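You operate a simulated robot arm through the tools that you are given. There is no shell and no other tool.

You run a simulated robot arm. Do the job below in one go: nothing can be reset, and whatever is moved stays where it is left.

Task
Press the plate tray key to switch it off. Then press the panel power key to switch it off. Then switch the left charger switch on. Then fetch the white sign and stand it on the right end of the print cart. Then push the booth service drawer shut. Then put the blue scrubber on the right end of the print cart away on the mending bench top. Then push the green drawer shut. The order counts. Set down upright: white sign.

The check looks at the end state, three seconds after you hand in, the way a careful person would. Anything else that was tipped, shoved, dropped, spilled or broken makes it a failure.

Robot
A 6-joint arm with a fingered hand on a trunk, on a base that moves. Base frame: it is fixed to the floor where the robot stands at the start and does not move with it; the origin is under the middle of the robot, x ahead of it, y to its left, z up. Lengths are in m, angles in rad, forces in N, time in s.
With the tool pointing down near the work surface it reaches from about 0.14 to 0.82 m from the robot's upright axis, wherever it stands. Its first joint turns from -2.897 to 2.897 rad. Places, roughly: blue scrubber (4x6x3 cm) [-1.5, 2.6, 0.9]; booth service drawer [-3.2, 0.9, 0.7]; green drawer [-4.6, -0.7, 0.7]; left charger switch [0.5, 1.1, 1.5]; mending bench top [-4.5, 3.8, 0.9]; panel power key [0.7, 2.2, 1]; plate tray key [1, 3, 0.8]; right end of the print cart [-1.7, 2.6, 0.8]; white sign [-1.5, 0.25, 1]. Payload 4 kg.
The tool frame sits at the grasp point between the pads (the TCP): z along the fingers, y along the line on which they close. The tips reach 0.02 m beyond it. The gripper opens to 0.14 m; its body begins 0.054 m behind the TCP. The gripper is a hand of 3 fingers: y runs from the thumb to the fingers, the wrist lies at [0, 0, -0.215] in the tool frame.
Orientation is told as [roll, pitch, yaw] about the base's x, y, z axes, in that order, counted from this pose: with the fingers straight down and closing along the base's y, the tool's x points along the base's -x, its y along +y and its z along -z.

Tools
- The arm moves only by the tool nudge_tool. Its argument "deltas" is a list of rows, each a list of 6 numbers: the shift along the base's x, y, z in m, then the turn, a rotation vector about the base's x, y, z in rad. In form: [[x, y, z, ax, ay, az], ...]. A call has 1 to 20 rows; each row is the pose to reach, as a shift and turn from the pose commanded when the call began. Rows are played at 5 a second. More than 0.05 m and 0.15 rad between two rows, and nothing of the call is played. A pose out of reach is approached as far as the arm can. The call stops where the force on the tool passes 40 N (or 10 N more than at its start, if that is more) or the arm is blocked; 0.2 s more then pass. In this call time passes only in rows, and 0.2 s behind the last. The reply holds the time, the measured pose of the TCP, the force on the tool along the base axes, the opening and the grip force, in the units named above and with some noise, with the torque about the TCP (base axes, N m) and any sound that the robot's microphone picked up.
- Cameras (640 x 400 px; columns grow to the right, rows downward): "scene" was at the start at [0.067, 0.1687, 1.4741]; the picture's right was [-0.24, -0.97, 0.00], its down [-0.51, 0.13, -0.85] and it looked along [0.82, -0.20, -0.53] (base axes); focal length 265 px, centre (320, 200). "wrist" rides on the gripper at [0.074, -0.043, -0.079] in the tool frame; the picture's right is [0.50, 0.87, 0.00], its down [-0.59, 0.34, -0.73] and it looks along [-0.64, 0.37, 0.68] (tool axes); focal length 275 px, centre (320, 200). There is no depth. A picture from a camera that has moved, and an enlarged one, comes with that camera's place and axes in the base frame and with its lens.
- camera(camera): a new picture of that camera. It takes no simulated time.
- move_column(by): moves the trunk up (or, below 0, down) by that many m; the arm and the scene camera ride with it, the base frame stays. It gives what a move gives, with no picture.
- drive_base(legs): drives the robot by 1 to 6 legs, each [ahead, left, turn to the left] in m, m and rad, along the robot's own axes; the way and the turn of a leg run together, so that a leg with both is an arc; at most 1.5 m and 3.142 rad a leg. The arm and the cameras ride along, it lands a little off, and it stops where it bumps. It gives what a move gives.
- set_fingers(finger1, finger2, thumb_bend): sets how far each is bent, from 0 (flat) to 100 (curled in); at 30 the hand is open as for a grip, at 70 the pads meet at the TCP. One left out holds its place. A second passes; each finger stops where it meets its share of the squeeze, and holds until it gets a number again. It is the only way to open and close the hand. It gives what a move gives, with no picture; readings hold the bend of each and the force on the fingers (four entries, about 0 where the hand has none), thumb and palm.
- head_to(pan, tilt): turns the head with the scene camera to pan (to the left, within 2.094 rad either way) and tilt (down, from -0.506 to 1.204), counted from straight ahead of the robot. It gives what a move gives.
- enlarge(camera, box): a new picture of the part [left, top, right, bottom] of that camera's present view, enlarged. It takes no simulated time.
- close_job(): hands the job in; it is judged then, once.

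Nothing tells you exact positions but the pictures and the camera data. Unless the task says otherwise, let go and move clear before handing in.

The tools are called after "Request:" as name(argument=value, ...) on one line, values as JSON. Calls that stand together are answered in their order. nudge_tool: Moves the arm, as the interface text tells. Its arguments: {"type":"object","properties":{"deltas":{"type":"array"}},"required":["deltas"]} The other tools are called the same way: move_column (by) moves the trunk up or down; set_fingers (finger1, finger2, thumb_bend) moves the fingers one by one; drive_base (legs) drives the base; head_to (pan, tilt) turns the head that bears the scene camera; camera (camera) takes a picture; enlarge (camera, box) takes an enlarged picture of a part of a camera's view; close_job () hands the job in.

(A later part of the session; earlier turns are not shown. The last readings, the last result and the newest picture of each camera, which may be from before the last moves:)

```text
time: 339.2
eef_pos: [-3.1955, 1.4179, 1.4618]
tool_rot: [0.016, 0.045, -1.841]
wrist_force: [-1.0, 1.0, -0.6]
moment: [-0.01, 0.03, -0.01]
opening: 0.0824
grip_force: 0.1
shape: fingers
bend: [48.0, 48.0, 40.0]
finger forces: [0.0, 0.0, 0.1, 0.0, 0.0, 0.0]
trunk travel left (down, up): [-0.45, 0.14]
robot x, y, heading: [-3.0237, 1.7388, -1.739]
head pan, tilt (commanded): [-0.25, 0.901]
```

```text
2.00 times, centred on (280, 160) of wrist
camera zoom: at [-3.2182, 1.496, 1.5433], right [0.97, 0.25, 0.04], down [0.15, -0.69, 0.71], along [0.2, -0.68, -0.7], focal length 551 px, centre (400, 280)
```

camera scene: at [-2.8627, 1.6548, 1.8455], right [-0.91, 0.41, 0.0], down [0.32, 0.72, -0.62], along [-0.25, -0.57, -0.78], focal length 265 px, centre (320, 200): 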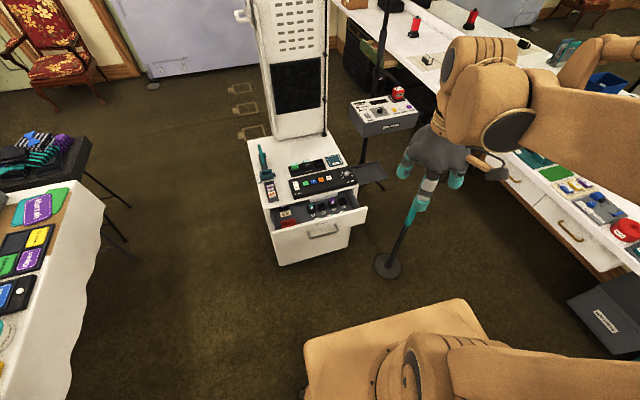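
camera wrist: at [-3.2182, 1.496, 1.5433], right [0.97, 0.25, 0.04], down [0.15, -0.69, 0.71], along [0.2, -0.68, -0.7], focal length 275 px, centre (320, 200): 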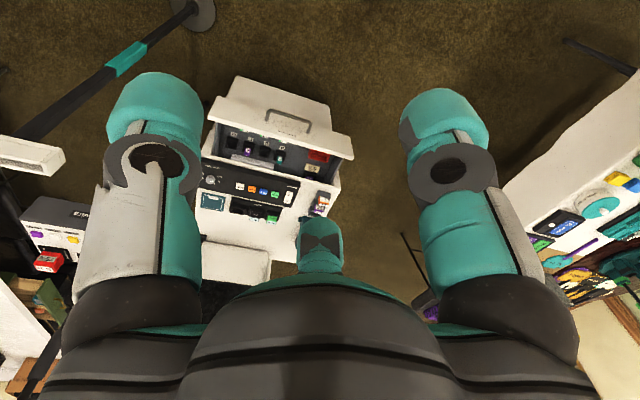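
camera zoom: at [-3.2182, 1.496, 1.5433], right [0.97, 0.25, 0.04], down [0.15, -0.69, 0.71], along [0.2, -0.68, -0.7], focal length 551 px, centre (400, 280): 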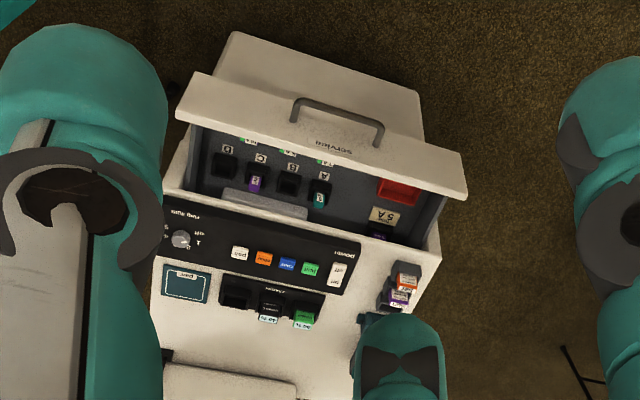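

The drawer is open ~14 cm; panel front is near y≈0.99 with a handle in the middle. I'll close the hand, lower the trunk and point the tool horizontally at the panel to the right of the handle (x≈−3.05).

Request:
set_fingers(finger1=70, finger2=70, thumb_bend=70)

Request:
move_column(by=-0.4)

Request:
nudge_tool(deltas=[[0.012, 0.01, -0.02, -0.129, 0.015, 0], [0.024, 0.02, -0.04, -0.258, 0.03, 0], [0.036, 0.02, -0.06, -0.387, 0.046, 0], [0.048, 0.01, -0.08, -0.516, 0.061, 0], [0.06, 0, -0.1, -0.645, 0.076, 0], [0.072, -0.02, -0.12, -0.774, 0.091, 0], [0.084, -0.04, -0.145, -0.903, 0.106, 0], [0.096, -0.06, -0.17, -1.032, 0.122, 0], [0.108, -0.08, -0.2, -1.161, 0.137, 0], [0.12, -0.1, -0.235, -1.29, 0.152, 0], [0.13, -0.12, -0.27, -1.419, 0.167, 0], [0.14, -0.14, -0.305, -1.55, 0.183, 0]])

Request:
camera(camera="scene")

Request:
camera(camera="wrist")

```text
time: 340.2
eef_pos: [-3.1947, 1.4163, 1.4615]
tool_rot: [0.017, 0.046, -1.84]
wrist_force: [0.4, 0.1, 0.0]
moment: [0.02, -0.02, 0.02]
opening: 0.0046
grip_force: 0.1
shape: fingers
bend: [69.0, 69.0, 69.0]
finger forces: [0.0, 0.0, 0.0, 0.0, 0.0, 0.0]
trunk travel left (down, up): [-0.45, 0.14]
robot x, y, heading: [-3.0258, 1.7379, -1.742]
head pan, tilt (commanded): [-0.25, 0.901]
```

```text
time: 344.1
eef_pos: [-3.1951, 1.4169, 1.061]
tool_rot: [0.016, 0.044, -1.841]
wrist_force: [-0.1, 0.6, 0.4]
moment: [0.02, 0.01, -0.02]
opening: 0.0045
grip_force: 0.1
shape: fingers
bend: [69.0, 69.0, 69.0]
finger forces: [0.0, 0.1, 0.0, 0.0, 0.0, 0.0]
trunk travel left (down, up): [-0.05, 0.54]
robot x, y, heading: [-3.0204, 1.7396, -1.734]
head pan, tilt (commanded): [-0.25, 0.901]
```

```text
time: 346.6
eef_pos: [-3.0552, 1.1363, 1.0278]
tool_rot: [1.223, -1.39, -2.889]
wrist_force: [-0.9, -0.7, 1.2]
moment: [-0.01, 0.02, 0.05]
opening: 0.0045
grip_force: 0.1
shape: fingers
bend: [69.0, 69.0, 69.0]
finger forces: [0.0, 0.0, 0.0, 0.1, 0.0, 0.1]
out of reach, approached as far as the arm can: row 7, 8, 9, 10, 11, 12
trunk travel left (down, up): [-0.05, 0.54]
robot x, y, heading: [-3.0226, 1.7363, -1.737]
head pan, tilt (commanded): [-0.25, 0.901]
```

```text
taken
camera scene: at [-2.8621, 1.6492, 1.445], right [-0.91, 0.41, 0.0], down [0.32, 0.72, -0.62], along [-0.25, -0.57, -0.79], focal length 265 px, centre (320, 200)
```

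scene: 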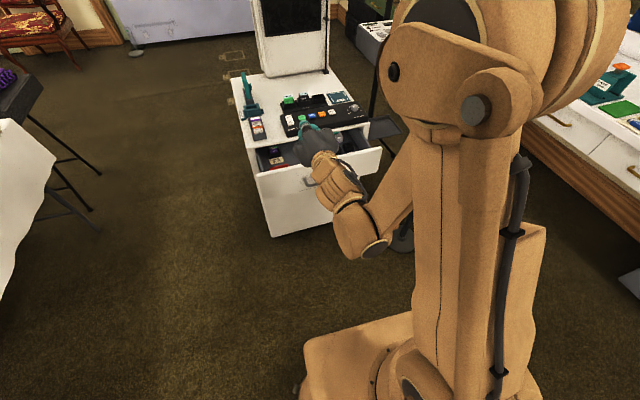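

```text
taken
camera wrist: at [-3.0769, 1.2237, 0.9533], right [0.94, -0.06, -0.34], down [0.3, 0.67, 0.68], along [0.19, -0.74, 0.65], focal length 275 px, centre (320, 200)
```

wrist: 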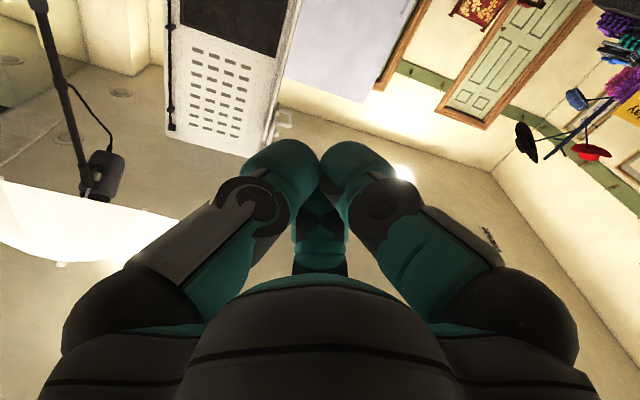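

A fully horizontal tool can't get that low. I'll use a ~45° forward-down tilt instead, which keeps the palm behind the fingertips.

Request:
nudge_tool(deltas=[[0.0, 0.02, 0, 0.13, -0.015, 0], [0.0, 0.04, 0, 0.26, -0.031, 0], [0.0, 0.06, 0, 0.39, -0.046, 0], [0.0, 0.07, 0, 0.52, -0.061, 0], [0.0, 0.08, -0.02, 0.65, -0.077, 0], [0.0, 0.08, -0.05, 0.78, -0.092, 0], [0.0, 0.08, -0.09, 0.78, -0.092, 0], [0.0, 0.08, -0.13, 0.78, -0.092, 0], [0.0, 0.08, -0.17, 0.78, -0.092, 0], [0.0, 0.08, -0.21, 0.78, -0.092, 0]])

Request:
camera(camera="scene")

Request:
camera(camera="wrist")

```text
time: 348.9
eef_pos: [-3.059, 1.1948, 0.8714]
tool_rot: [0.158, -0.716, -1.892]
wrist_force: [-0.1, 0.2, -0.2]
moment: [-0.01, -0.01, -0.03]
opening: 0.0043
grip_force: 0.2
shape: fingers
bend: [69.0, 69.0, 69.0]
finger forces: [0.1, 0.0, 0.1, 0.0, 0.0, 0.0]
out of reach, approached as far as the arm can: row 9, 10
trunk travel left (down, up): [-0.05, 0.54]
robot x, y, heading: [-3.0207, 1.7387, -1.74]
head pan, tilt (commanded): [-0.25, 0.901]
```

```text
taken
camera scene: at [-2.8627, 1.6541, 1.4454], right [-0.91, 0.41, 0.0], down [0.32, 0.72, -0.62], along [-0.25, -0.57, -0.78], focal length 265 px, centre (320, 200)
```

scene: 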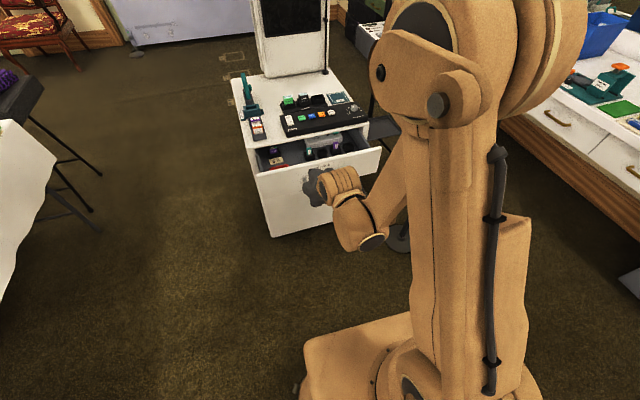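

```text
taken
camera wrist: at [-3.0781, 1.3096, 0.8775], right [0.96, 0.17, -0.23], down [0.23, -0.01, 0.97], along [0.17, -0.98, -0.04], focal length 275 px, centre (320, 200)
```

wrist: 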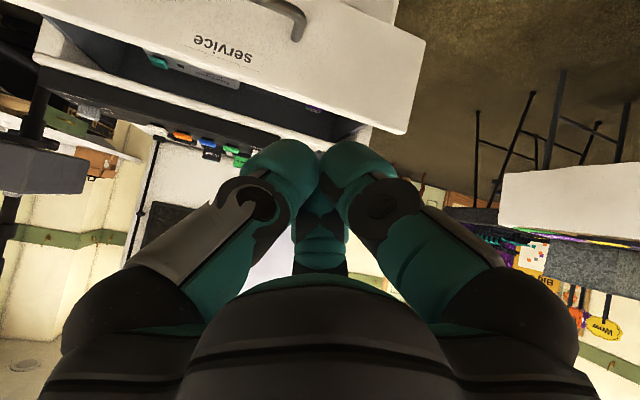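

At 45° it bottoms out at z≈0.87 at this short radius. A larger reach usually allows going lower; I'll back the base off and lower the trunk fully, then try again.

Request:
nudge_tool(deltas=[[0, 0.03, 0.02, 0, 0, 0], [0, 0.06, 0.04, 0, 0, 0]])

Request:
drive_base(legs=[[-0.2, 0, 0]])

Request:
move_column(by=-0.05)

Request:
nudge_tool(deltas=[[0, -0.04, -0.02, 0, 0, 0], [0, -0.08, -0.04, 0, 0, 0], [0, -0.12, -0.06, 0, 0, 0], [0, -0.16, -0.08, 0, 0, 0], [0, -0.2, -0.1, 0, 0, 0], [0, -0.23, -0.13, 0, 0, 0], [0, -0.25, -0.16, 0, 0, 0]])

Request:
camera(camera="scene")

```text
time: 349.4
eef_pos: [-3.0591, 1.2562, 0.9112]
tool_rot: [0.158, -0.72, -1.891]
wrist_force: [-0.6, 0.9, 0.4]
moment: [-0.04, 0.02, -0.01]
opening: 0.0044
grip_force: 0.2
shape: fingers
bend: [69.0, 69.0, 69.0]
finger forces: [0.0, 0.1, 0.0, 0.0, 0.0, 0.0]
trunk travel left (down, up): [-0.05, 0.54]
robot x, y, heading: [-3.0217, 1.7368, -1.74]
head pan, tilt (commanded): [-0.25, 0.901]
```

```text
time: 351.1
eef_pos: [-3.0259, 1.4585, 0.9113]
tool_rot: [0.159, -0.72, -1.895]
wrist_force: [0.3, 1.0, 0.6]
moment: [0.0, -0.02, 0.04]
opening: 0.0041
grip_force: 0.1
shape: fingers
bend: [69.0, 69.0, 69.0]
finger forces: [0.0, 0.1, 0.0, 0.0, 0.0, 0.1]
trunk travel left (down, up): [-0.05, 0.54]
robot x, y, heading: [-2.9875, 1.9389, -1.743]
head pan, tilt (commanded): [-0.25, 0.901]
```

```text
time: 352.0
eef_pos: [-3.0272, 1.4586, 0.8615]
tool_rot: [0.159, -0.719, -1.897]
wrist_force: [0.2, 0.7, -0.2]
moment: [0.02, 0.0, -0.02]
opening: 0.0043
grip_force: 0.1
shape: fingers
bend: [69.0, 69.0, 69.0]
finger forces: [0.0, 0.0, 0.1, 0.1, 0.0, 0.0]
trunk travel left (down, up): [0.0, 0.59]
robot x, y, heading: [-2.9854, 1.9408, -1.744]
head pan, tilt (commanded): [-0.25, 0.901]
```

```text
time: 353.6
eef_pos: [-3.0255, 1.2107, 0.7021]
tool_rot: [0.159, -0.718, -1.895]
wrist_force: [-0.7, 0.3, -0.6]
moment: [0.0, 0.0, -0.03]
opening: 0.0044
grip_force: 0.0
shape: fingers
bend: [69.0, 69.0, 70.0]
finger forces: [0.0, 0.1, 0.0, 0.0, 0.0, 0.0]
trunk travel left (down, up): [0.0, 0.59]
robot x, y, heading: [-2.9871, 1.9399, -1.75]
head pan, tilt (commanded): [-0.25, 0.901]
```

```text
taken
camera scene: at [-2.8282, 1.8556, 1.3954], right [-0.91, 0.41, 0.0], down [0.32, 0.72, -0.62], along [-0.25, -0.57, -0.78], focal length 265 px, centre (320, 200)
```

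scene: 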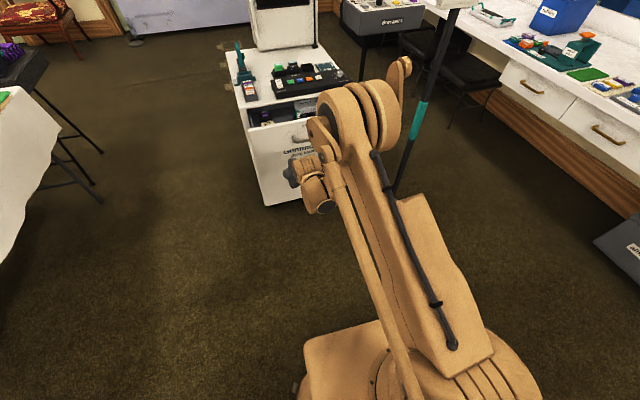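

At this reach z=0.70 is attainable. I'll drive forward so the fingertips come just short of the drawer panel.

Request:
drive_base(legs=[[0.15, 0, 0]])

Request:
camera(camera="wrist")

Request:
head_to(pan=-0.1, tilt=0.9)

Request:
camera(camera="scene")

```text
time: 354.9
eef_pos: [-3.0516, 1.0656, 0.7013]
tool_rot: [0.16, -0.718, -1.897]
wrist_force: [-0.1, -0.2, 0.2]
moment: [0.0, -0.04, 0.0]
opening: 0.0043
grip_force: 0.1
shape: fingers
bend: [69.0, 69.0, 70.0]
finger forces: [0.0, 0.0, 0.0, 0.0, 0.0, 0.0]
trunk travel left (down, up): [0.0, 0.59]
robot x, y, heading: [-3.013, 1.795, -1.748]
head pan, tilt (commanded): [-0.25, 0.901]
```

```text
taken
camera wrist: at [-3.0708, 1.1807, 0.7059], right [0.96, 0.17, -0.23], down [0.23, 0.0, 0.97], along [0.16, -0.99, -0.04], focal length 275 px, centre (320, 200)
```

wrist: 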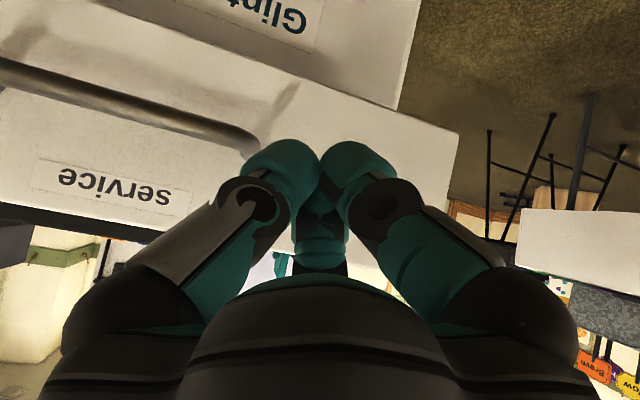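

```text
time: 355.6
eef_pos: [-3.0525, 1.0665, 0.7015]
tool_rot: [0.158, -0.721, -1.898]
wrist_force: [-0.1, -0.4, 0.3]
moment: [-0.01, 0.01, 0.0]
opening: 0.0045
grip_force: 0.1
shape: fingers
bend: [69.0, 69.0, 70.0]
finger forces: [0.1, 0.1, 0.0, 0.1, 0.0, 0.0]
trunk travel left (down, up): [0.0, 0.59]
robot x, y, heading: [-3.0138, 1.79, -1.747]
head pan, tilt (commanded): [-0.099, 0.901]
```

```text
taken
camera scene: at [-2.843, 1.7072, 1.3954], right [-0.96, 0.27, 0.0], down [0.21, 0.75, -0.62], along [-0.17, -0.6, -0.78], focal length 265 px, centre (320, 200)
```

scene: 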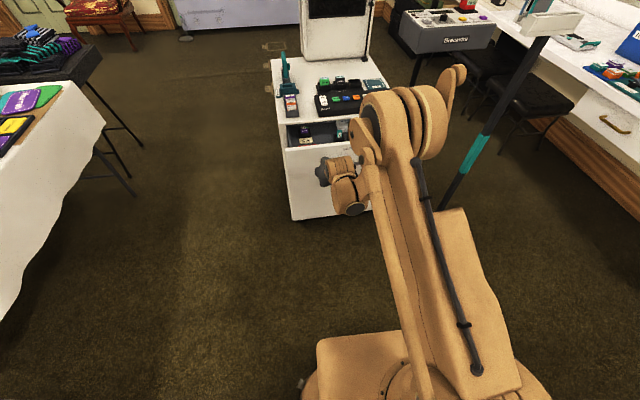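

The fingertips point at the panel just right of the handle. Advance toward contact along the drawer's sliding direction.

Request:
nudge_tool(deltas=[[-0.003, -0.03, 0, 0, 0, 0], [-0.006, -0.05, 0, 0, 0, 0], [-0.008, -0.065, 0, 0, 0, 0], [-0.009, -0.075, 0, 0, 0, 0]])

Request:
camera(camera="wrist")

```text
time: 356.6
eef_pos: [-3.0613, 0.9914, 0.7017]
tool_rot: [0.16, -0.718, -1.898]
wrist_force: [0.2, 2.3, -1.0]
moment: [0.02, -0.01, 0.0]
opening: 0.0043
grip_force: 0.0
shape: fingers
bend: [69.0, 71.0, 70.0]
finger forces: [0.1, 0.1, 0.0, 0.0, 0.1, 0.0]
trunk travel left (down, up): [0.0, 0.59]
robot x, y, heading: [-3.0114, 1.7985, -1.746]
head pan, tilt (commanded): [-0.099, 0.901]
```

```text
taken
camera wrist: at [-3.08, 1.1061, 0.7063], right [0.96, 0.17, -0.23], down [0.23, 0.0, 0.97], along [0.16, -0.99, -0.04], focal length 275 px, centre (320, 200)
```

wrist: 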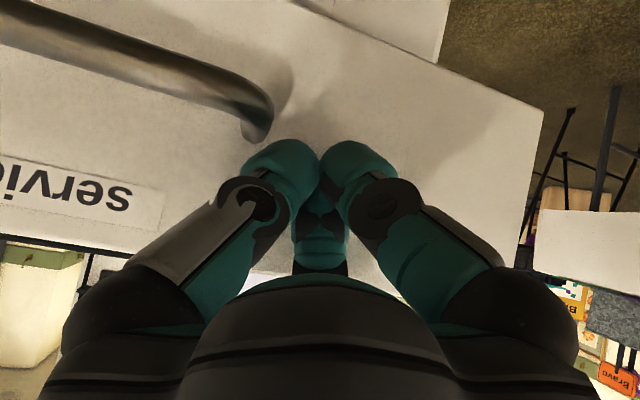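

Contact (2 N). Push the drawer in.

Request:
nudge_tool(deltas=[[-0.002, -0.015, 0, 0, 0, 0], [-0.004, -0.03, 0, 0, 0, 0], [-0.006, -0.045, 0, 0, 0, 0], [-0.008, -0.06, 0, 0, 0, 0]])

Request:
camera(camera="wrist")

Request:
enlarge(camera="scene", box=[250, 30, 410, 230])

```text
time: 357.6
eef_pos: [-3.07, 0.9304, 0.7023]
tool_rot: [0.159, -0.72, -1.897]
wrist_force: [0.6, -0.4, 0.3]
moment: [-0.01, -0.02, -0.04]
opening: 0.0045
grip_force: 0.1
shape: fingers
bend: [69.0, 71.0, 70.0]
finger forces: [0.0, 0.0, 0.1, 0.1, 0.0, 0.0]
trunk travel left (down, up): [0.0, 0.59]
robot x, y, heading: [-3.0142, 1.7959, -1.744]
head pan, tilt (commanded): [-0.099, 0.901]
```

```text
taken
camera wrist: at [-3.0878, 1.0447, 0.7067], right [0.96, 0.17, -0.23], down [0.23, 0.0, 0.97], along [0.16, -0.99, -0.04], focal length 275 px, centre (320, 200)
```

wrist: 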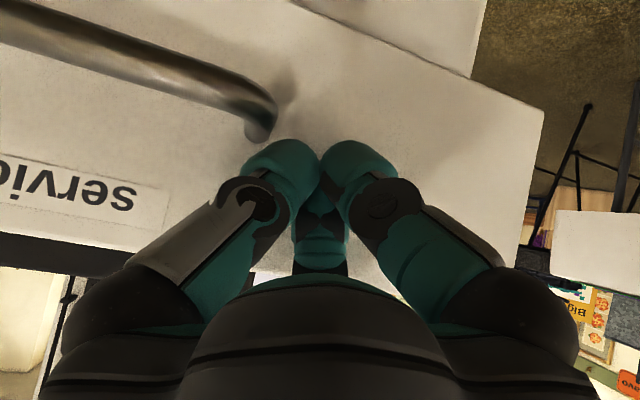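

```text
2.00 times, centred on (330, 130) of scene
camera zoom: at [-2.8431, 1.707, 1.3954], right [-0.96, 0.27, 0.0], down [0.21, 0.75, -0.62], along [-0.17, -0.6, -0.78], focal length 531 px, centre (300, 340)
```

zoom: 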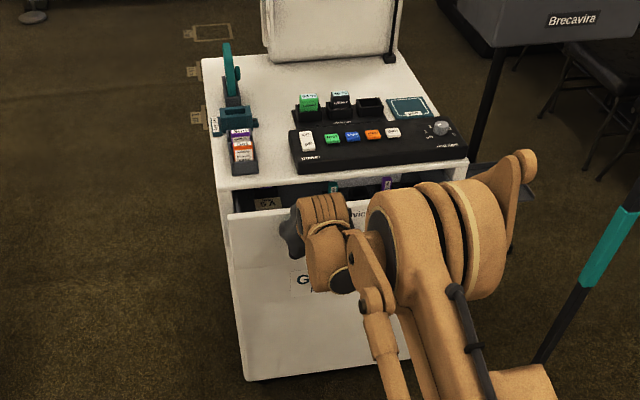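

The drawer slides easily; about 5–6 cm remain. Keep pushing.

Request:
nudge_tool(deltas=[[-0.002, -0.015, 0, 0, 0, 0], [-0.004, -0.03, 0, 0, 0, 0], [-0.0055, -0.045, 0, 0, 0, 0]])

Request:
enlarge(camera="scene", box=[250, 30, 410, 230])

Request:
camera(camera="wrist")

```text
time: 358.4
eef_pos: [-3.0752, 0.8859, 0.7019]
tool_rot: [0.159, -0.718, -1.897]
wrist_force: [0.1, 0.8, 0.1]
moment: [-0.01, 0.02, 0.0]
opening: 0.0046
grip_force: 0.0
shape: fingers
bend: [69.0, 71.0, 69.0]
finger forces: [0.1, 0.0, 0.0, 0.1, 0.0, 0.0]
trunk travel left (down, up): [0.0, 0.59]
robot x, y, heading: [-3.0156, 1.7961, -1.748]
head pan, tilt (commanded): [-0.099, 0.901]
```

```text
2.00 times, centred on (330, 130) of scene
camera zoom: at [-2.843, 1.707, 1.3954], right [-0.96, 0.27, 0.0], down [0.21, 0.75, -0.62], along [-0.17, -0.6, -0.78], focal length 531 px, centre (300, 340)
```

zoom: 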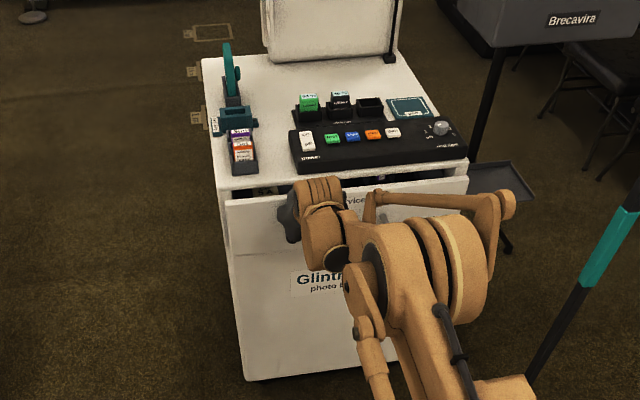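

```text
taken
camera wrist: at [-3.0938, 1.0008, 0.7067], right [0.96, 0.17, -0.23], down [0.23, 0.0, 0.97], along [0.16, -0.99, -0.04], focal length 275 px, centre (320, 200)
```

wrist: 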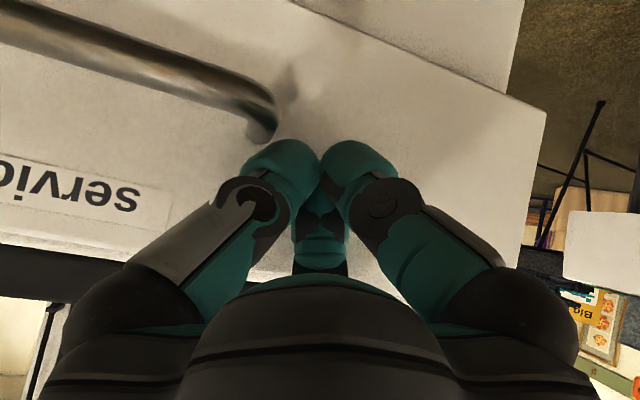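

Nearly shut. A little more until the stop.

Request:
nudge_tool(deltas=[[-0.001, -0.01, 0, 0, 0, 0], [-0.0025, -0.02, 0, 0, 0, 0], [-0.0035, -0.028, 0, 0, 0, 0], [-0.004, -0.034, 0, 0, 0, 0]])

Request:
enlarge(camera="scene", box=[250, 30, 410, 230])

Request:
camera(camera="wrist")

```text
time: 359.4
eef_pos: [-3.0785, 0.8713, 0.7094]
tool_rot: [0.157, -0.719, -1.898]
wrist_force: [0.2, 0.8, -1.1]
moment: [0.01, -0.02, 0.01]
opening: 0.0048
grip_force: 0.1
shape: fingers
bend: [69.0, 71.0, 69.0]
finger forces: [0.1, 0.1, 0.1, 0.1, 0.1, 0.1]
out of reach, approached as far as the arm can: row 2, 3, 4
trunk travel left (down, up): [0.0, 0.59]
robot x, y, heading: [-3.011, 1.7937, -1.745]
head pan, tilt (commanded): [-0.099, 0.901]
```

```text
2.00 times, centred on (330, 130) of scene
camera zoom: at [-2.8429, 1.7072, 1.3954], right [-0.96, 0.27, 0.0], down [0.21, 0.75, -0.62], along [-0.17, -0.6, -0.78], focal length 531 px, centre (300, 340)
```

zoom: 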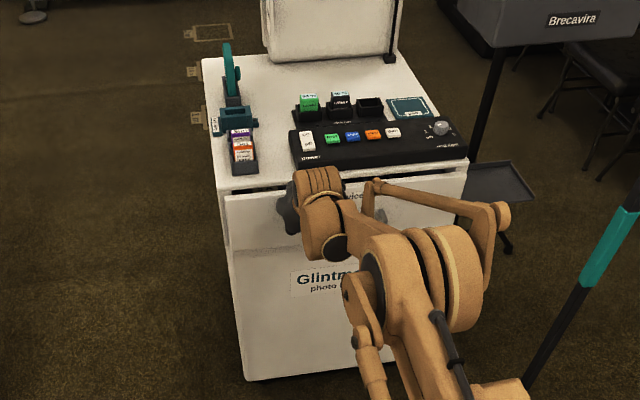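

```text
taken
camera wrist: at [-3.0965, 0.9857, 0.7141], right [0.96, 0.17, -0.23], down [0.23, 0.0, 0.97], along [0.16, -0.99, -0.04], focal length 275 px, centre (320, 200)
```

wrist: 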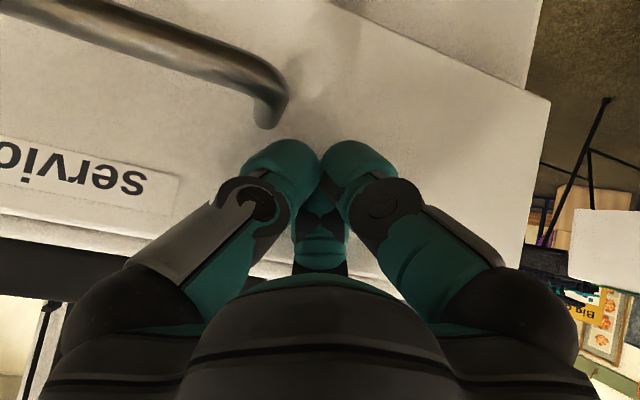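

The arm is at its reach limit with ~1–2 cm left; I'll creep the base forward in small steps.

Request:
drive_base(legs=[[0.012, 0, 0]])

Request:
enlarge(camera="scene", box=[280, 80, 400, 170])

```text
time: 360.2
eef_pos: [-3.0802, 0.86, 0.7088]
tool_rot: [0.158, -0.719, -1.897]
wrist_force: [0.4, 3.8, -1.2]
moment: [0.04, -0.02, 0.01]
opening: 0.0053
grip_force: 3.3
shape: fingers
bend: [68.0, 71.0, 69.0]
finger forces: [0.1, 7.7, 0.0, 0.0, 0.1, 0.0]
trunk travel left (down, up): [0.0, 0.59]
robot x, y, heading: [-3.0146, 1.7846, -1.748]
head pan, tilt (commanded): [-0.099, 0.901]
```

```text
4.44 times, centred on (340, 125) of scene
camera zoom: at [-2.845, 1.6957, 1.3955], right [-0.96, 0.27, 0.0], down [0.21, 0.75, -0.62], along [-0.17, -0.6, -0.78], focal length 1180 px, centre (231, 533)
```

zoom: 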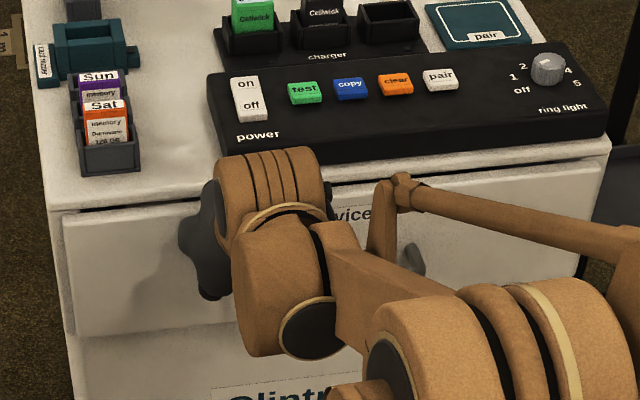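

Request:
drive_base(legs=[[0.01, 0, 0]])

Request:
enlarge(camera="scene", box=[280, 80, 400, 170])

```text
time: 361.0
eef_pos: [-3.0796, 0.8543, 0.7096]
tool_rot: [0.16, -0.711, -1.897]
wrist_force: [1.6, 13.8, 6.1]
moment: [-0.01, 0.02, -0.06]
opening: 0.0078
grip_force: 11.0
shape: fingers
bend: [68.0, 72.0, 69.0]
finger forces: [0.0, 22.3, 0.0, 0.0, 0.0, 0.0]
trunk travel left (down, up): [0.0, 0.59]
robot x, y, heading: [-3.0135, 1.7746, -1.745]
head pan, tilt (commanded): [-0.099, 0.901]
stopped in leg 1: the force on the tool passed its limit at 54 N (the readings are from after the stop); the commanded pose is now the measured one
```

```text
4.44 times, centred on (340, 125) of scene
camera zoom: at [-2.8461, 1.6903, 1.3956], right [-0.96, 0.27, 0.0], down [0.21, 0.75, -0.62], along [-0.17, -0.6, -0.78], focal length 1180 px, centre (231, 533)
```

zoom: 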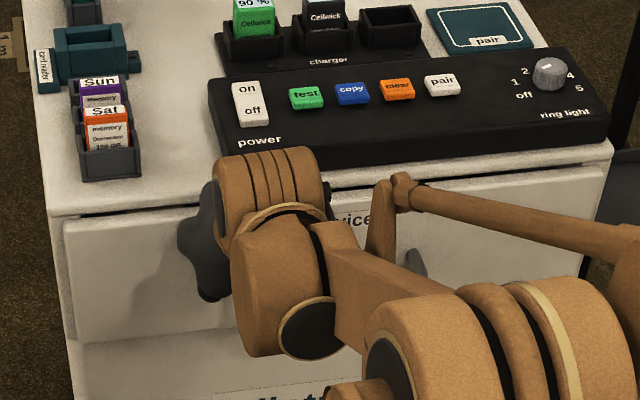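

The drawer hit its hard stop — it's shut. Back off and verify.

Request:
nudge_tool(deltas=[[0.005, 0.03, 0, 0, 0, 0], [0.01, 0.07, 0.01, 0, 0, 0], [0.015, 0.11, 0.03, 0, 0, 0], [0.02, 0.15, 0.06, 0, 0, 0], [0.02, 0.18, 0.1, 0, 0, 0]])

Request:
drive_base(legs=[[-0.15, 0, 0]])

Request:
camera(camera="scene")

Request:
enlarge(camera="scene", box=[250, 30, 400, 170])

```text
refused: row 4 steps farther than a row can; nothing moved
```

```text
time: 362.4
eef_pos: [-3.0532, 0.999, 0.7078]
tool_rot: [0.158, -0.713, -1.896]
wrist_force: [-0.2, 0.9, -0.1]
moment: [0.0, -0.02, -0.02]
opening: 0.0054
grip_force: 0.1
shape: fingers
bend: [69.0, 71.0, 69.0]
finger forces: [0.0, 0.1, 0.0, 0.1, 0.0, 0.0]
trunk travel left (down, up): [0.0, 0.59]
robot x, y, heading: [-2.992, 1.9224, -1.744]
head pan, tilt (commanded): [-0.099, 0.901]
```

```text
taken
camera scene: at [-2.8208, 1.834, 1.3955], right [-0.96, 0.27, 0.0], down [0.21, 0.76, -0.62], along [-0.17, -0.6, -0.78], focal length 265 px, centre (320, 200)
```

scene: 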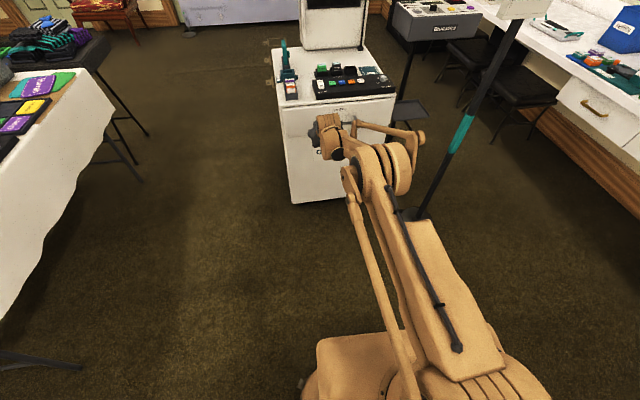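

```text
2.86 times, centred on (325, 100) of scene
camera zoom: at [-2.8208, 1.834, 1.3955], right [-0.96, 0.27, 0.0], down [0.21, 0.76, -0.62], along [-0.17, -0.6, -0.78], focal length 758 px, centre (306, 486)
```

zoom: 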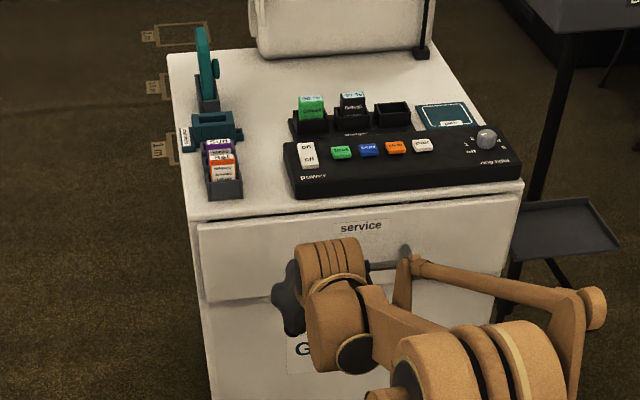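

The service drawer is fully shut. Now retract the arm to a vertical travelling pose.

Request:
nudge_tool(deltas=[[0.004, 0.03, 0.03, 0, 0, 0], [0.008, 0.06, 0.06, 0, 0, 0], [0.012, 0.09, 0.09, 0.1, -0.0085, 0], [0.016, 0.12, 0.12, 0.2, -0.017, 0], [0.02, 0.15, 0.15, 0.3, -0.026, 0], [0.024, 0.18, 0.18, 0.4, -0.034, 0], [0.028, 0.21, 0.21, 0.5, -0.043, 0], [0.032, 0.24, 0.24, 0.6, -0.051, 0], [0.036, 0.27, 0.27, 0.73, -0.0626, 0], [0.04, 0.3, 0.3, 0.73, -0.0626, 0], [0.044, 0.33, 0.33, 0.73, -0.0626, 0]])

Request:
move_column(by=0.4)

```text
time: 364.8
eef_pos: [-3.0093, 1.3287, 1.0392]
tool_rot: [-0.002, 0.008, -1.838]
wrist_force: [-0.2, 0.2, -0.5]
moment: [0.01, 0.01, 0.01]
opening: 0.0052
grip_force: 0.0
shape: fingers
bend: [69.0, 71.0, 69.0]
finger forces: [0.0, 0.1, 0.0, 0.0, 0.0, 0.0]
trunk travel left (down, up): [0.0, 0.59]
robot x, y, heading: [-2.9872, 1.9253, -1.739]
head pan, tilt (commanded): [-0.099, 0.901]
```

```text
time: 368.6
eef_pos: [-3.0091, 1.3269, 1.4373]
tool_rot: [-0.003, 0.007, -1.835]
wrist_force: [0.0, -0.5, 0.2]
moment: [0.0, 0.0, -0.04]
opening: 0.0056
grip_force: 0.1
shape: fingers
bend: [69.0, 71.0, 69.0]
finger forces: [0.0, 0.0, 0.0, 0.1, 0.0, 0.1]
trunk travel left (down, up): [-0.4, 0.19]
robot x, y, heading: [-2.9935, 1.921, -1.741]
head pan, tilt (commanded): [-0.099, 0.901]
```

Request:
drive_base(legs=[[0, 0, 1.656], [0, 0, 1.656]])

```text
time: 377.1
eef_pos: [-3.0871, 2.5054, 1.437]
tool_rot: [-0.001, 0.007, 1.5]
wrist_force: [0.5, -0.4, 1.0]
moment: [0.02, -0.01, -0.01]
opening: 0.0053
grip_force: 0.0
shape: fingers
bend: [69.0, 71.0, 69.0]
finger forces: [0.0, 0.0, 0.0, 0.0, 0.0, 0.0]
trunk travel left (down, up): [-0.4, 0.19]
robot x, y, heading: [-2.9919, 1.9171, 1.595]
head pan, tilt (commanded): [-0.099, 0.901]
```

Request:
drive_base(legs=[[0, 0, -0.024], [-0.03, 0, 0], [0, -0.6, 0]])

Request:
drive_base(legs=[[0, -0.64, 0]])

Request:
head_to(pan=-0.3, tilt=0.8)

Request:
camera(camera="scene")

```text
time: 381.4
eef_pos: [-2.4585, 2.4746, 1.4376]
tool_rot: [-0.002, 0.009, 1.475]
wrist_force: [0.1, -0.5, 0.5]
moment: [0.01, -0.01, 0.0]
opening: 0.0052
grip_force: 0.0
shape: fingers
bend: [69.0, 71.0, 69.0]
finger forces: [0.0, 0.0, 0.0, 0.0, 0.1, 0.0]
trunk travel left (down, up): [-0.4, 0.19]
robot x, y, heading: [-2.3781, 1.8874, 1.571]
head pan, tilt (commanded): [-0.099, 0.901]
```

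```text
time: 384.9
eef_pos: [-1.8095, 2.4689, 1.4378]
tool_rot: [-0.002, 0.008, 1.465]
wrist_force: [1.0, 0.4, -0.1]
moment: [0.02, -0.01, 0.0]
opening: 0.0053
grip_force: 0.1
shape: fingers
bend: [69.0, 71.0, 69.0]
finger forces: [0.1, 0.1, 0.0, 0.0, 0.0, 0.0]
trunk travel left (down, up): [-0.4, 0.19]
robot x, y, heading: [-1.7323, 1.882, 1.559]
head pan, tilt (commanded): [-0.099, 0.901]
```

```text
time: 385.7
eef_pos: [-1.8099, 2.4698, 1.4379]
tool_rot: [-0.002, 0.006, 1.465]
wrist_force: [0.0, 0.0, 0.2]
moment: [0.0, 0.02, -0.02]
opening: 0.0053
grip_force: 0.0
shape: fingers
bend: [69.0, 71.0, 69.0]
finger forces: [0.0, 0.0, 0.0, 0.1, 0.0, 0.0]
trunk travel left (down, up): [-0.4, 0.19]
robot x, y, heading: [-1.7344, 1.88, 1.558]
head pan, tilt (commanded): [-0.3, 0.799]
```

```text
taken
camera scene: at [-1.8999, 1.9413, 1.8033], right [0.95, -0.31, 0.0], down [-0.22, -0.68, -0.7], along [0.21, 0.66, -0.72], focal length 265 px, centre (320, 200)
```

scene: 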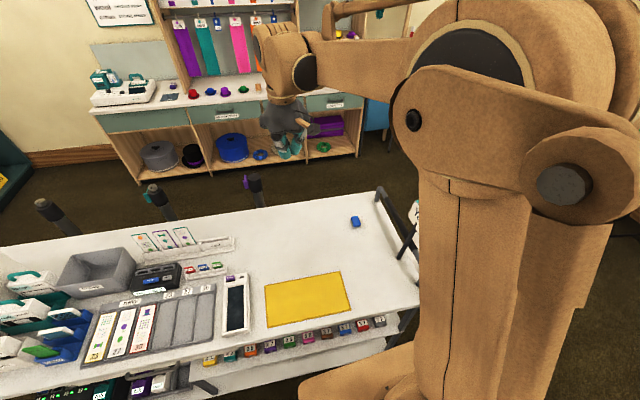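

The sign is still standing. The scrubber is at about (−1.51, 2.615). I'll lower the trunk, open the hand and move over it.

Request:
move_column(by=-0.3)

Request:
set_fingers(finger1=40, finger2=40, thumb_bend=40)

Request:
nudge_tool(deltas=[[0.04, 0.02, 0, 0, 0, 0], [0.08, 0.04, 0, 0, 0, 0], [0.12, 0.06, 0, 0, 0, 0], [0.16, 0.08, 0, 0, 0, 0], [0.2, 0.1, 0, 0, 0, 0], [0.24, 0.12, 0, 0, 0, 0], [0.28, 0.135, 0, 0, 0, 0], [0.3, 0.145, -0.02, 0, 0, 0]])

Request:
camera(camera="wrist")

Request:
camera(camera="scene")

```text
time: 388.7
eef_pos: [-1.8094, 2.469, 1.1378]
tool_rot: [-0.002, 0.008, 1.467]
wrist_force: [0.0, -0.7, 0.2]
moment: [0.0, 0.02, 0.0]
opening: 0.0053
grip_force: 0.1
shape: fingers
bend: [69.0, 71.0, 69.0]
finger forces: [0.0, 0.1, 0.0, 0.0, 0.0, 0.0]
trunk travel left (down, up): [-0.1, 0.49]
robot x, y, heading: [-1.7341, 1.8825, 1.559]
head pan, tilt (commanded): [-0.3, 0.799]
```

```text
time: 389.7
eef_pos: [-1.8099, 2.47, 1.1375]
tool_rot: [-0.001, 0.007, 1.465]
wrist_force: [-0.2, 0.3, 1.2]
moment: [0.0, 0.0, 0.02]
opening: 0.0948
grip_force: 0.1
shape: fingers
bend: [40.0, 40.0, 40.0]
finger forces: [0.0, 0.1, 0.0, 0.1, 0.1, 0.1]
trunk travel left (down, up): [-0.1, 0.49]
robot x, y, heading: [-1.7329, 1.8801, 1.562]
head pan, tilt (commanded): [-0.3, 0.799]
```

```text
time: 391.5
eef_pos: [-1.5091, 2.616, 1.1183]
tool_rot: [-0.001, 0.007, 1.467]
wrist_force: [-0.6, 0.0, -0.8]
moment: [-0.01, 0.02, -0.02]
opening: 0.0951
grip_force: 0.1
shape: fingers
bend: [40.0, 40.0, 40.0]
finger forces: [0.0, 0.0, 0.0, 0.1, 0.0, 0.0]
trunk travel left (down, up): [-0.1, 0.49]
robot x, y, heading: [-1.7321, 1.8848, 1.557]
head pan, tilt (commanded): [-0.3, 0.799]
```

```text
taken
camera wrist: at [-1.4742, 2.5376, 1.1983], right [-0.91, -0.41, 0.0], down [-0.28, 0.63, 0.73], along [-0.3, 0.67, -0.68], focal length 275 px, centre (320, 200)
```

wrist: 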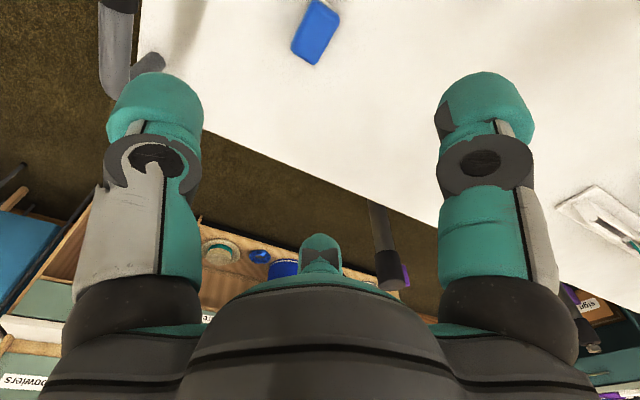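

```text
taken
camera scene: at [-1.8991, 1.9418, 1.5034], right [0.95, -0.31, 0.0], down [-0.22, -0.68, -0.7], along [0.21, 0.66, -0.72], focal length 265 px, centre (320, 200)
```

scene: 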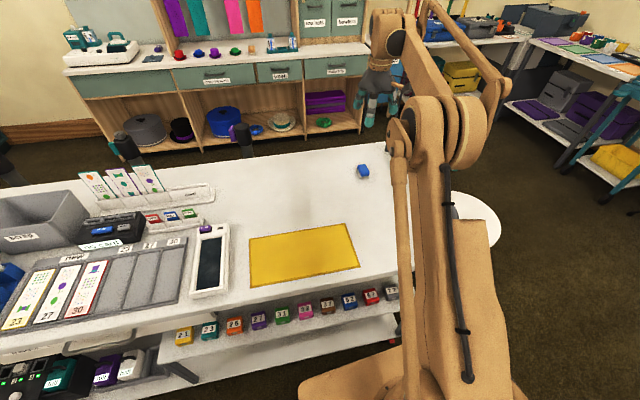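

For this small block the three-finger hand grips best with its closing line along the block's 6 cm side (fingers pinching the 4 cm width). I'll rotate the hand by about −87°.

Request:
nudge_tool(deltas=[[0, 0, 0, 0, 0, -0.14], [0, 0, 0, 0, 0, -0.28], [0, 0, 0, 0, 0, -0.42], [0, 0, 0, 0, 0, -0.56], [0, 0, 0, 0, 0, -0.7], [0, 0, 0, 0, 0, -0.84], [0, 0, 0, 0, 0, -0.98], [0, 0, 0, 0, 0, -1.12], [0, 0, 0, 0, 0, -1.26], [0, 0, 0, 0, 0, -1.4], [0, 0, 0, 0, 0, -1.527]])

Request:
camera(camera="wrist")

```text
time: 393.9
eef_pos: [-1.5095, 2.6136, 1.1193]
tool_rot: [-0.003, 0.008, -0.065]
wrist_force: [0.8, 0.1, 0.5]
moment: [0.02, -0.02, 0.02]
opening: 0.0947
grip_force: 0.0
shape: fingers
bend: [40.0, 40.0, 40.0]
finger forces: [0.1, 0.0, 0.1, 0.0, 0.1, 0.0]
trunk travel left (down, up): [-0.1, 0.49]
robot x, y, heading: [-1.7344, 1.8818, 1.561]
head pan, tilt (commanded): [-0.3, 0.799]
```

```text
taken
camera wrist: at [-1.5849, 2.5767, 1.1977], right [-0.44, 0.9, 0.0], down [0.61, 0.3, 0.73], along [0.65, 0.32, -0.68], focal length 275 px, centre (320, 200)
```

wrist: 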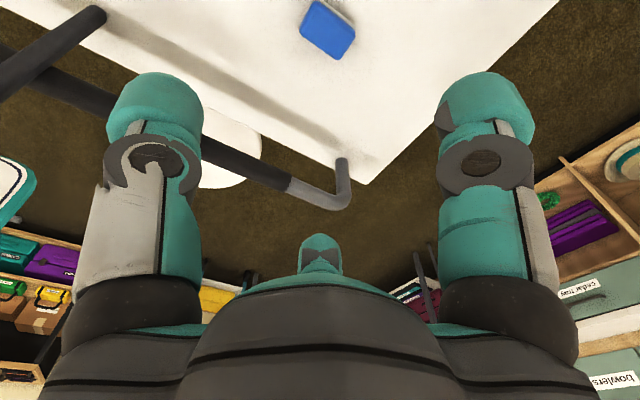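

Request:
nudge_tool(deltas=[[0, -0.001, -0.045, 0, 0, -0.02], [0, -0.002, -0.09, 0, 0, -0.03], [0, -0.002, -0.135, 0, 0, -0.03], [0, -0.002, -0.175, 0, 0, -0.03], [0, -0.002, -0.2, 0, 0, -0.03]])

Request:
camera(camera="wrist")

Request:
enlarge(camera="scene", box=[310, 90, 470, 210])

```text
time: 395.1
eef_pos: [-1.5102, 2.6138, 0.9171]
tool_rot: [-0.002, 0.007, -0.092]
wrist_force: [-0.3, 0.4, -0.1]
moment: [-0.03, 0.01, 0.01]
opening: 0.0948
grip_force: 0.1
shape: fingers
bend: [40.0, 40.0, 40.0]
finger forces: [0.1, 0.0, 0.0, 0.0, 0.0, 0.1]
trunk travel left (down, up): [-0.1, 0.49]
robot x, y, heading: [-1.7339, 1.8811, 1.559]
head pan, tilt (commanded): [-0.3, 0.799]
```

```text
taken
camera wrist: at [-1.5861, 2.5777, 0.9963], right [-0.42, 0.91, 0.0], down [0.62, 0.28, 0.73], along [0.66, 0.31, -0.68], focal length 275 px, centre (320, 200)
```

wrist: 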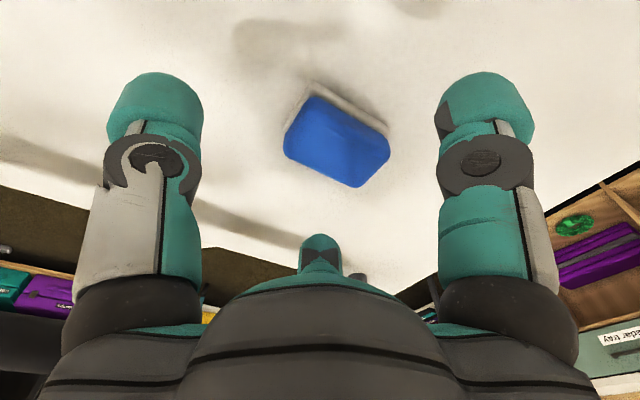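

```text
3.33 times, centred on (390, 150) of scene
camera zoom: at [-1.8993, 1.9415, 1.5034], right [0.95, -0.31, 0.0], down [-0.22, -0.68, -0.7], along [0.21, 0.66, -0.72], focal length 885 px, centre (87, 367)
```

zoom: 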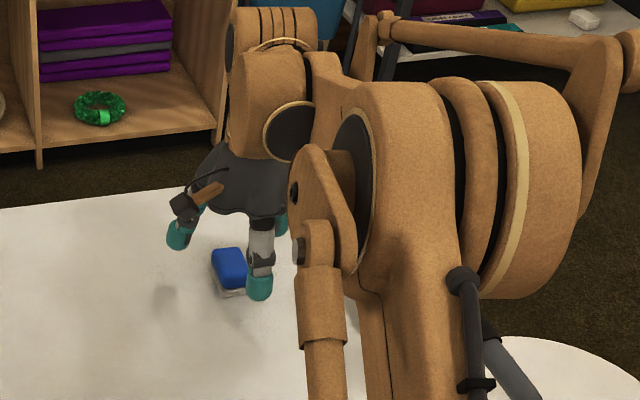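

The block is centred between the digits within a few mm and rotated ~9°. Fine-align and go down to grasp height.

Request:
nudge_tool(deltas=[[-0.003, -0.001, -0.01, 0, 0, -0.03], [-0.005, -0.001, -0.02, 0, 0, -0.06], [-0.005, -0.001, -0.031, 0, 0, -0.06]])

Request:
camera(camera="wrist")

```text
time: 395.9
eef_pos: [-1.5142, 2.6113, 0.8869]
tool_rot: [-0.002, 0.007, -0.152]
wrist_force: [-0.4, 0.1, 0.7]
moment: [0.0, -0.01, -0.03]
opening: 0.0946
grip_force: 0.1
shape: fingers
bend: [40.0, 40.0, 40.0]
finger forces: [0.0, 0.0, 0.0, 0.0, 0.0, 0.0]
trunk travel left (down, up): [-0.1, 0.49]
robot x, y, heading: [-1.7329, 1.8802, 1.557]
head pan, tilt (commanded): [-0.3, 0.799]
```

```text
taken
camera wrist: at [-1.5929, 2.5805, 0.9666], right [-0.36, 0.93, 0.0], down [0.64, 0.25, 0.73], along [0.68, 0.27, -0.68], focal length 275 px, centre (320, 200)
```

wrist: 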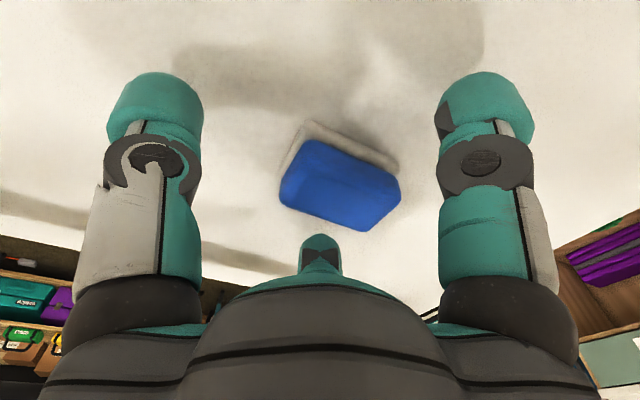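

Request:
nudge_tool(deltas=[[0, 0, -0.005, 0, 0, 0]])

Request:
set_fingers(finger1=54, finger2=54, thumb_bend=50)

Request:
set_fingers(finger1=75, finger2=75, thumb_bend=75)

Request:
camera(camera="wrist")

```text
time: 396.3
eef_pos: [-1.5141, 2.6107, 0.8818]
tool_rot: [-0.002, 0.008, -0.152]
wrist_force: [-0.5, 0.6, -0.8]
moment: [0.01, 0.02, 0.0]
opening: 0.0947
grip_force: 0.1
shape: fingers
bend: [40.0, 40.0, 40.0]
finger forces: [0.0, 0.0, 0.0, 0.0, 0.0, 0.1]
trunk travel left (down, up): [-0.1, 0.49]
robot x, y, heading: [-1.7332, 1.8823, 1.555]
head pan, tilt (commanded): [-0.3, 0.799]
```

```text
time: 397.3
eef_pos: [-1.5136, 2.6103, 0.882]
tool_rot: [-0.001, 0.007, -0.152]
wrist_force: [-0.4, -0.4, 0.3]
moment: [-0.01, 0.0, 0.01]
opening: 0.058
grip_force: 0.0
shape: fingers
bend: [54.0, 54.0, 50.0]
finger forces: [0.0, 0.0, 0.0, 0.0, 0.1, 0.1]
trunk travel left (down, up): [-0.1, 0.49]
robot x, y, heading: [-1.7362, 1.8845, 1.553]
head pan, tilt (commanded): [-0.3, 0.799]
```

```text
time: 398.3
eef_pos: [-1.5141, 2.6101, 0.8823]
tool_rot: [-0.002, 0.007, -0.152]
wrist_force: [-0.3, -1.2, 2.5]
moment: [0.06, -0.02, -0.01]
opening: 0.0263
grip_force: 16.6
shape: fingers
bend: [60.0, 59.0, 66.0]
finger forces: [9.5, 9.9, 0.0, 0.1, 13.9, 0.0]
trunk travel left (down, up): [-0.1, 0.49]
robot x, y, heading: [-1.7294, 1.8826, 1.559]
head pan, tilt (commanded): [-0.3, 0.799]
```

```text
taken
camera wrist: at [-1.5927, 2.5802, 0.9614], right [-0.36, 0.93, 0.0], down [0.64, 0.25, 0.73], along [0.68, 0.27, -0.68], focal length 275 px, centre (320, 200)
```

wrist: 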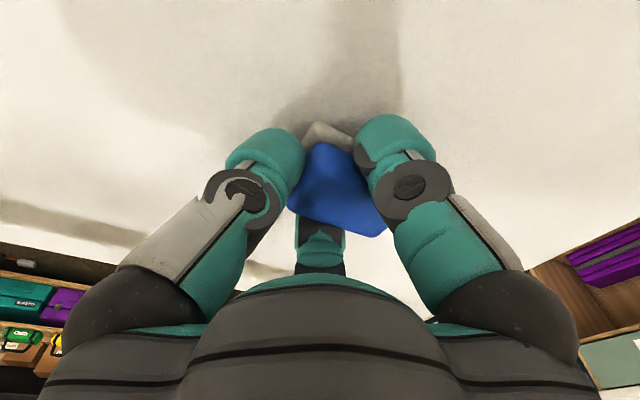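

Gripped (≈10/10/14 N). Lift slowly and check.

Request:
nudge_tool(deltas=[[0, 0, 0.015, 0, 0, 0], [0, 0, 0.04, 0, 0, 0], [0, 0, 0.08, 0, 0, 0], [0, 0, 0.12, 0, 0, 0], [0, 0, 0.16, 0, 0, 0]])

Request:
camera(camera="wrist")

Request:
camera(camera="scene")

```text
time: 399.5
eef_pos: [-1.5148, 2.6116, 1.043]
tool_rot: [-0.002, 0.008, -0.153]
wrist_force: [0.6, -0.7, 0.3]
moment: [-0.04, -0.01, 0.03]
opening: 0.0236
grip_force: 13.0
shape: fingers
bend: [59.0, 60.0, 68.0]
finger forces: [9.1, 8.0, 0.0, 0.1, 9.2, 0.0]
trunk travel left (down, up): [-0.1, 0.49]
robot x, y, heading: [-1.7304, 1.8772, 1.559]
head pan, tilt (commanded): [-0.3, 0.799]
```

```text
taken
camera wrist: at [-1.5935, 2.5807, 1.1227], right [-0.36, 0.93, 0.0], down [0.64, 0.25, 0.73], along [0.68, 0.27, -0.68], focal length 275 px, centre (320, 200)
```

wrist: 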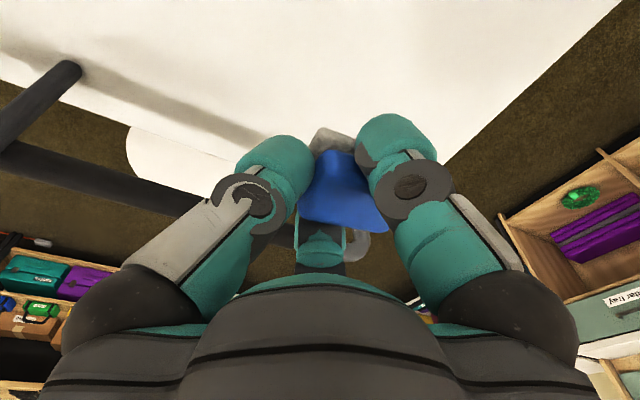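

```text
taken
camera scene: at [-1.8994, 1.9412, 1.5034], right [0.95, -0.31, 0.0], down [-0.22, -0.68, -0.7], along [0.21, 0.66, -0.72], focal length 265 px, centre (320, 200)
```

scene: 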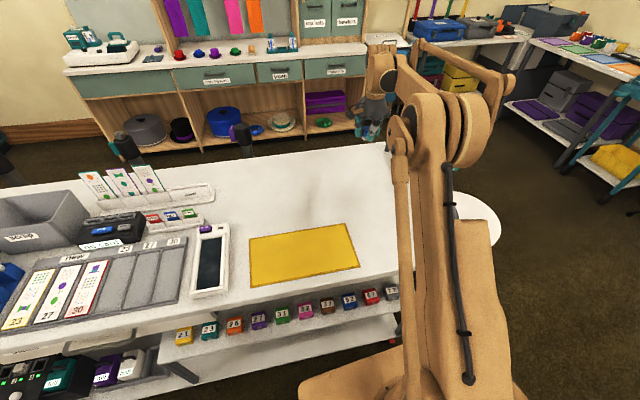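

Request:
enlarge(camera="wrist", box=[230, 90, 450, 280])

Request:
enlarge(camera="scene", box=[340, 60, 420, 160])

```text
2.11 times, centred on (340, 185) of wrist
camera zoom: at [-1.5935, 2.5807, 1.1227], right [-0.36, 0.93, 0.0], down [0.64, 0.25, 0.73], along [0.68, 0.27, -0.68], focal length 580 px, centre (278, 232)
```

zoom: 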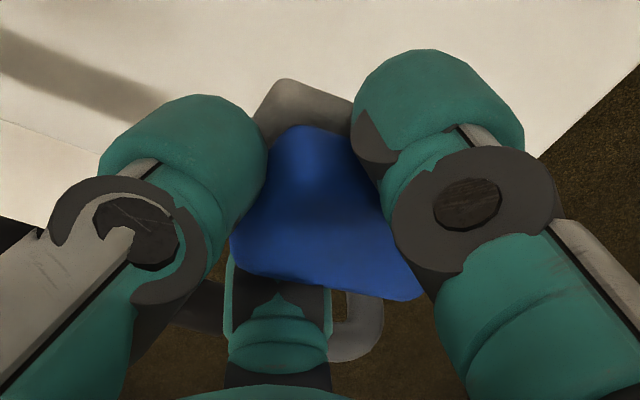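

```text
4.00 times, centred on (380, 110) of scene
camera zoom: at [-1.8994, 1.9412, 1.5034], right [0.95, -0.31, 0.0], down [-0.22, -0.68, -0.7], along [0.21, 0.66, -0.72], focal length 1062 px, centre (80, 560)
```

zoom: 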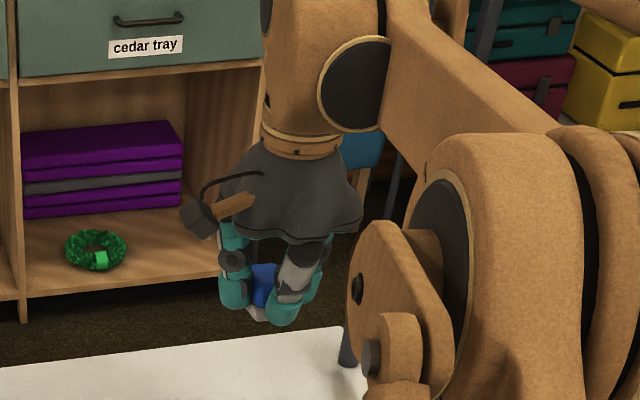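

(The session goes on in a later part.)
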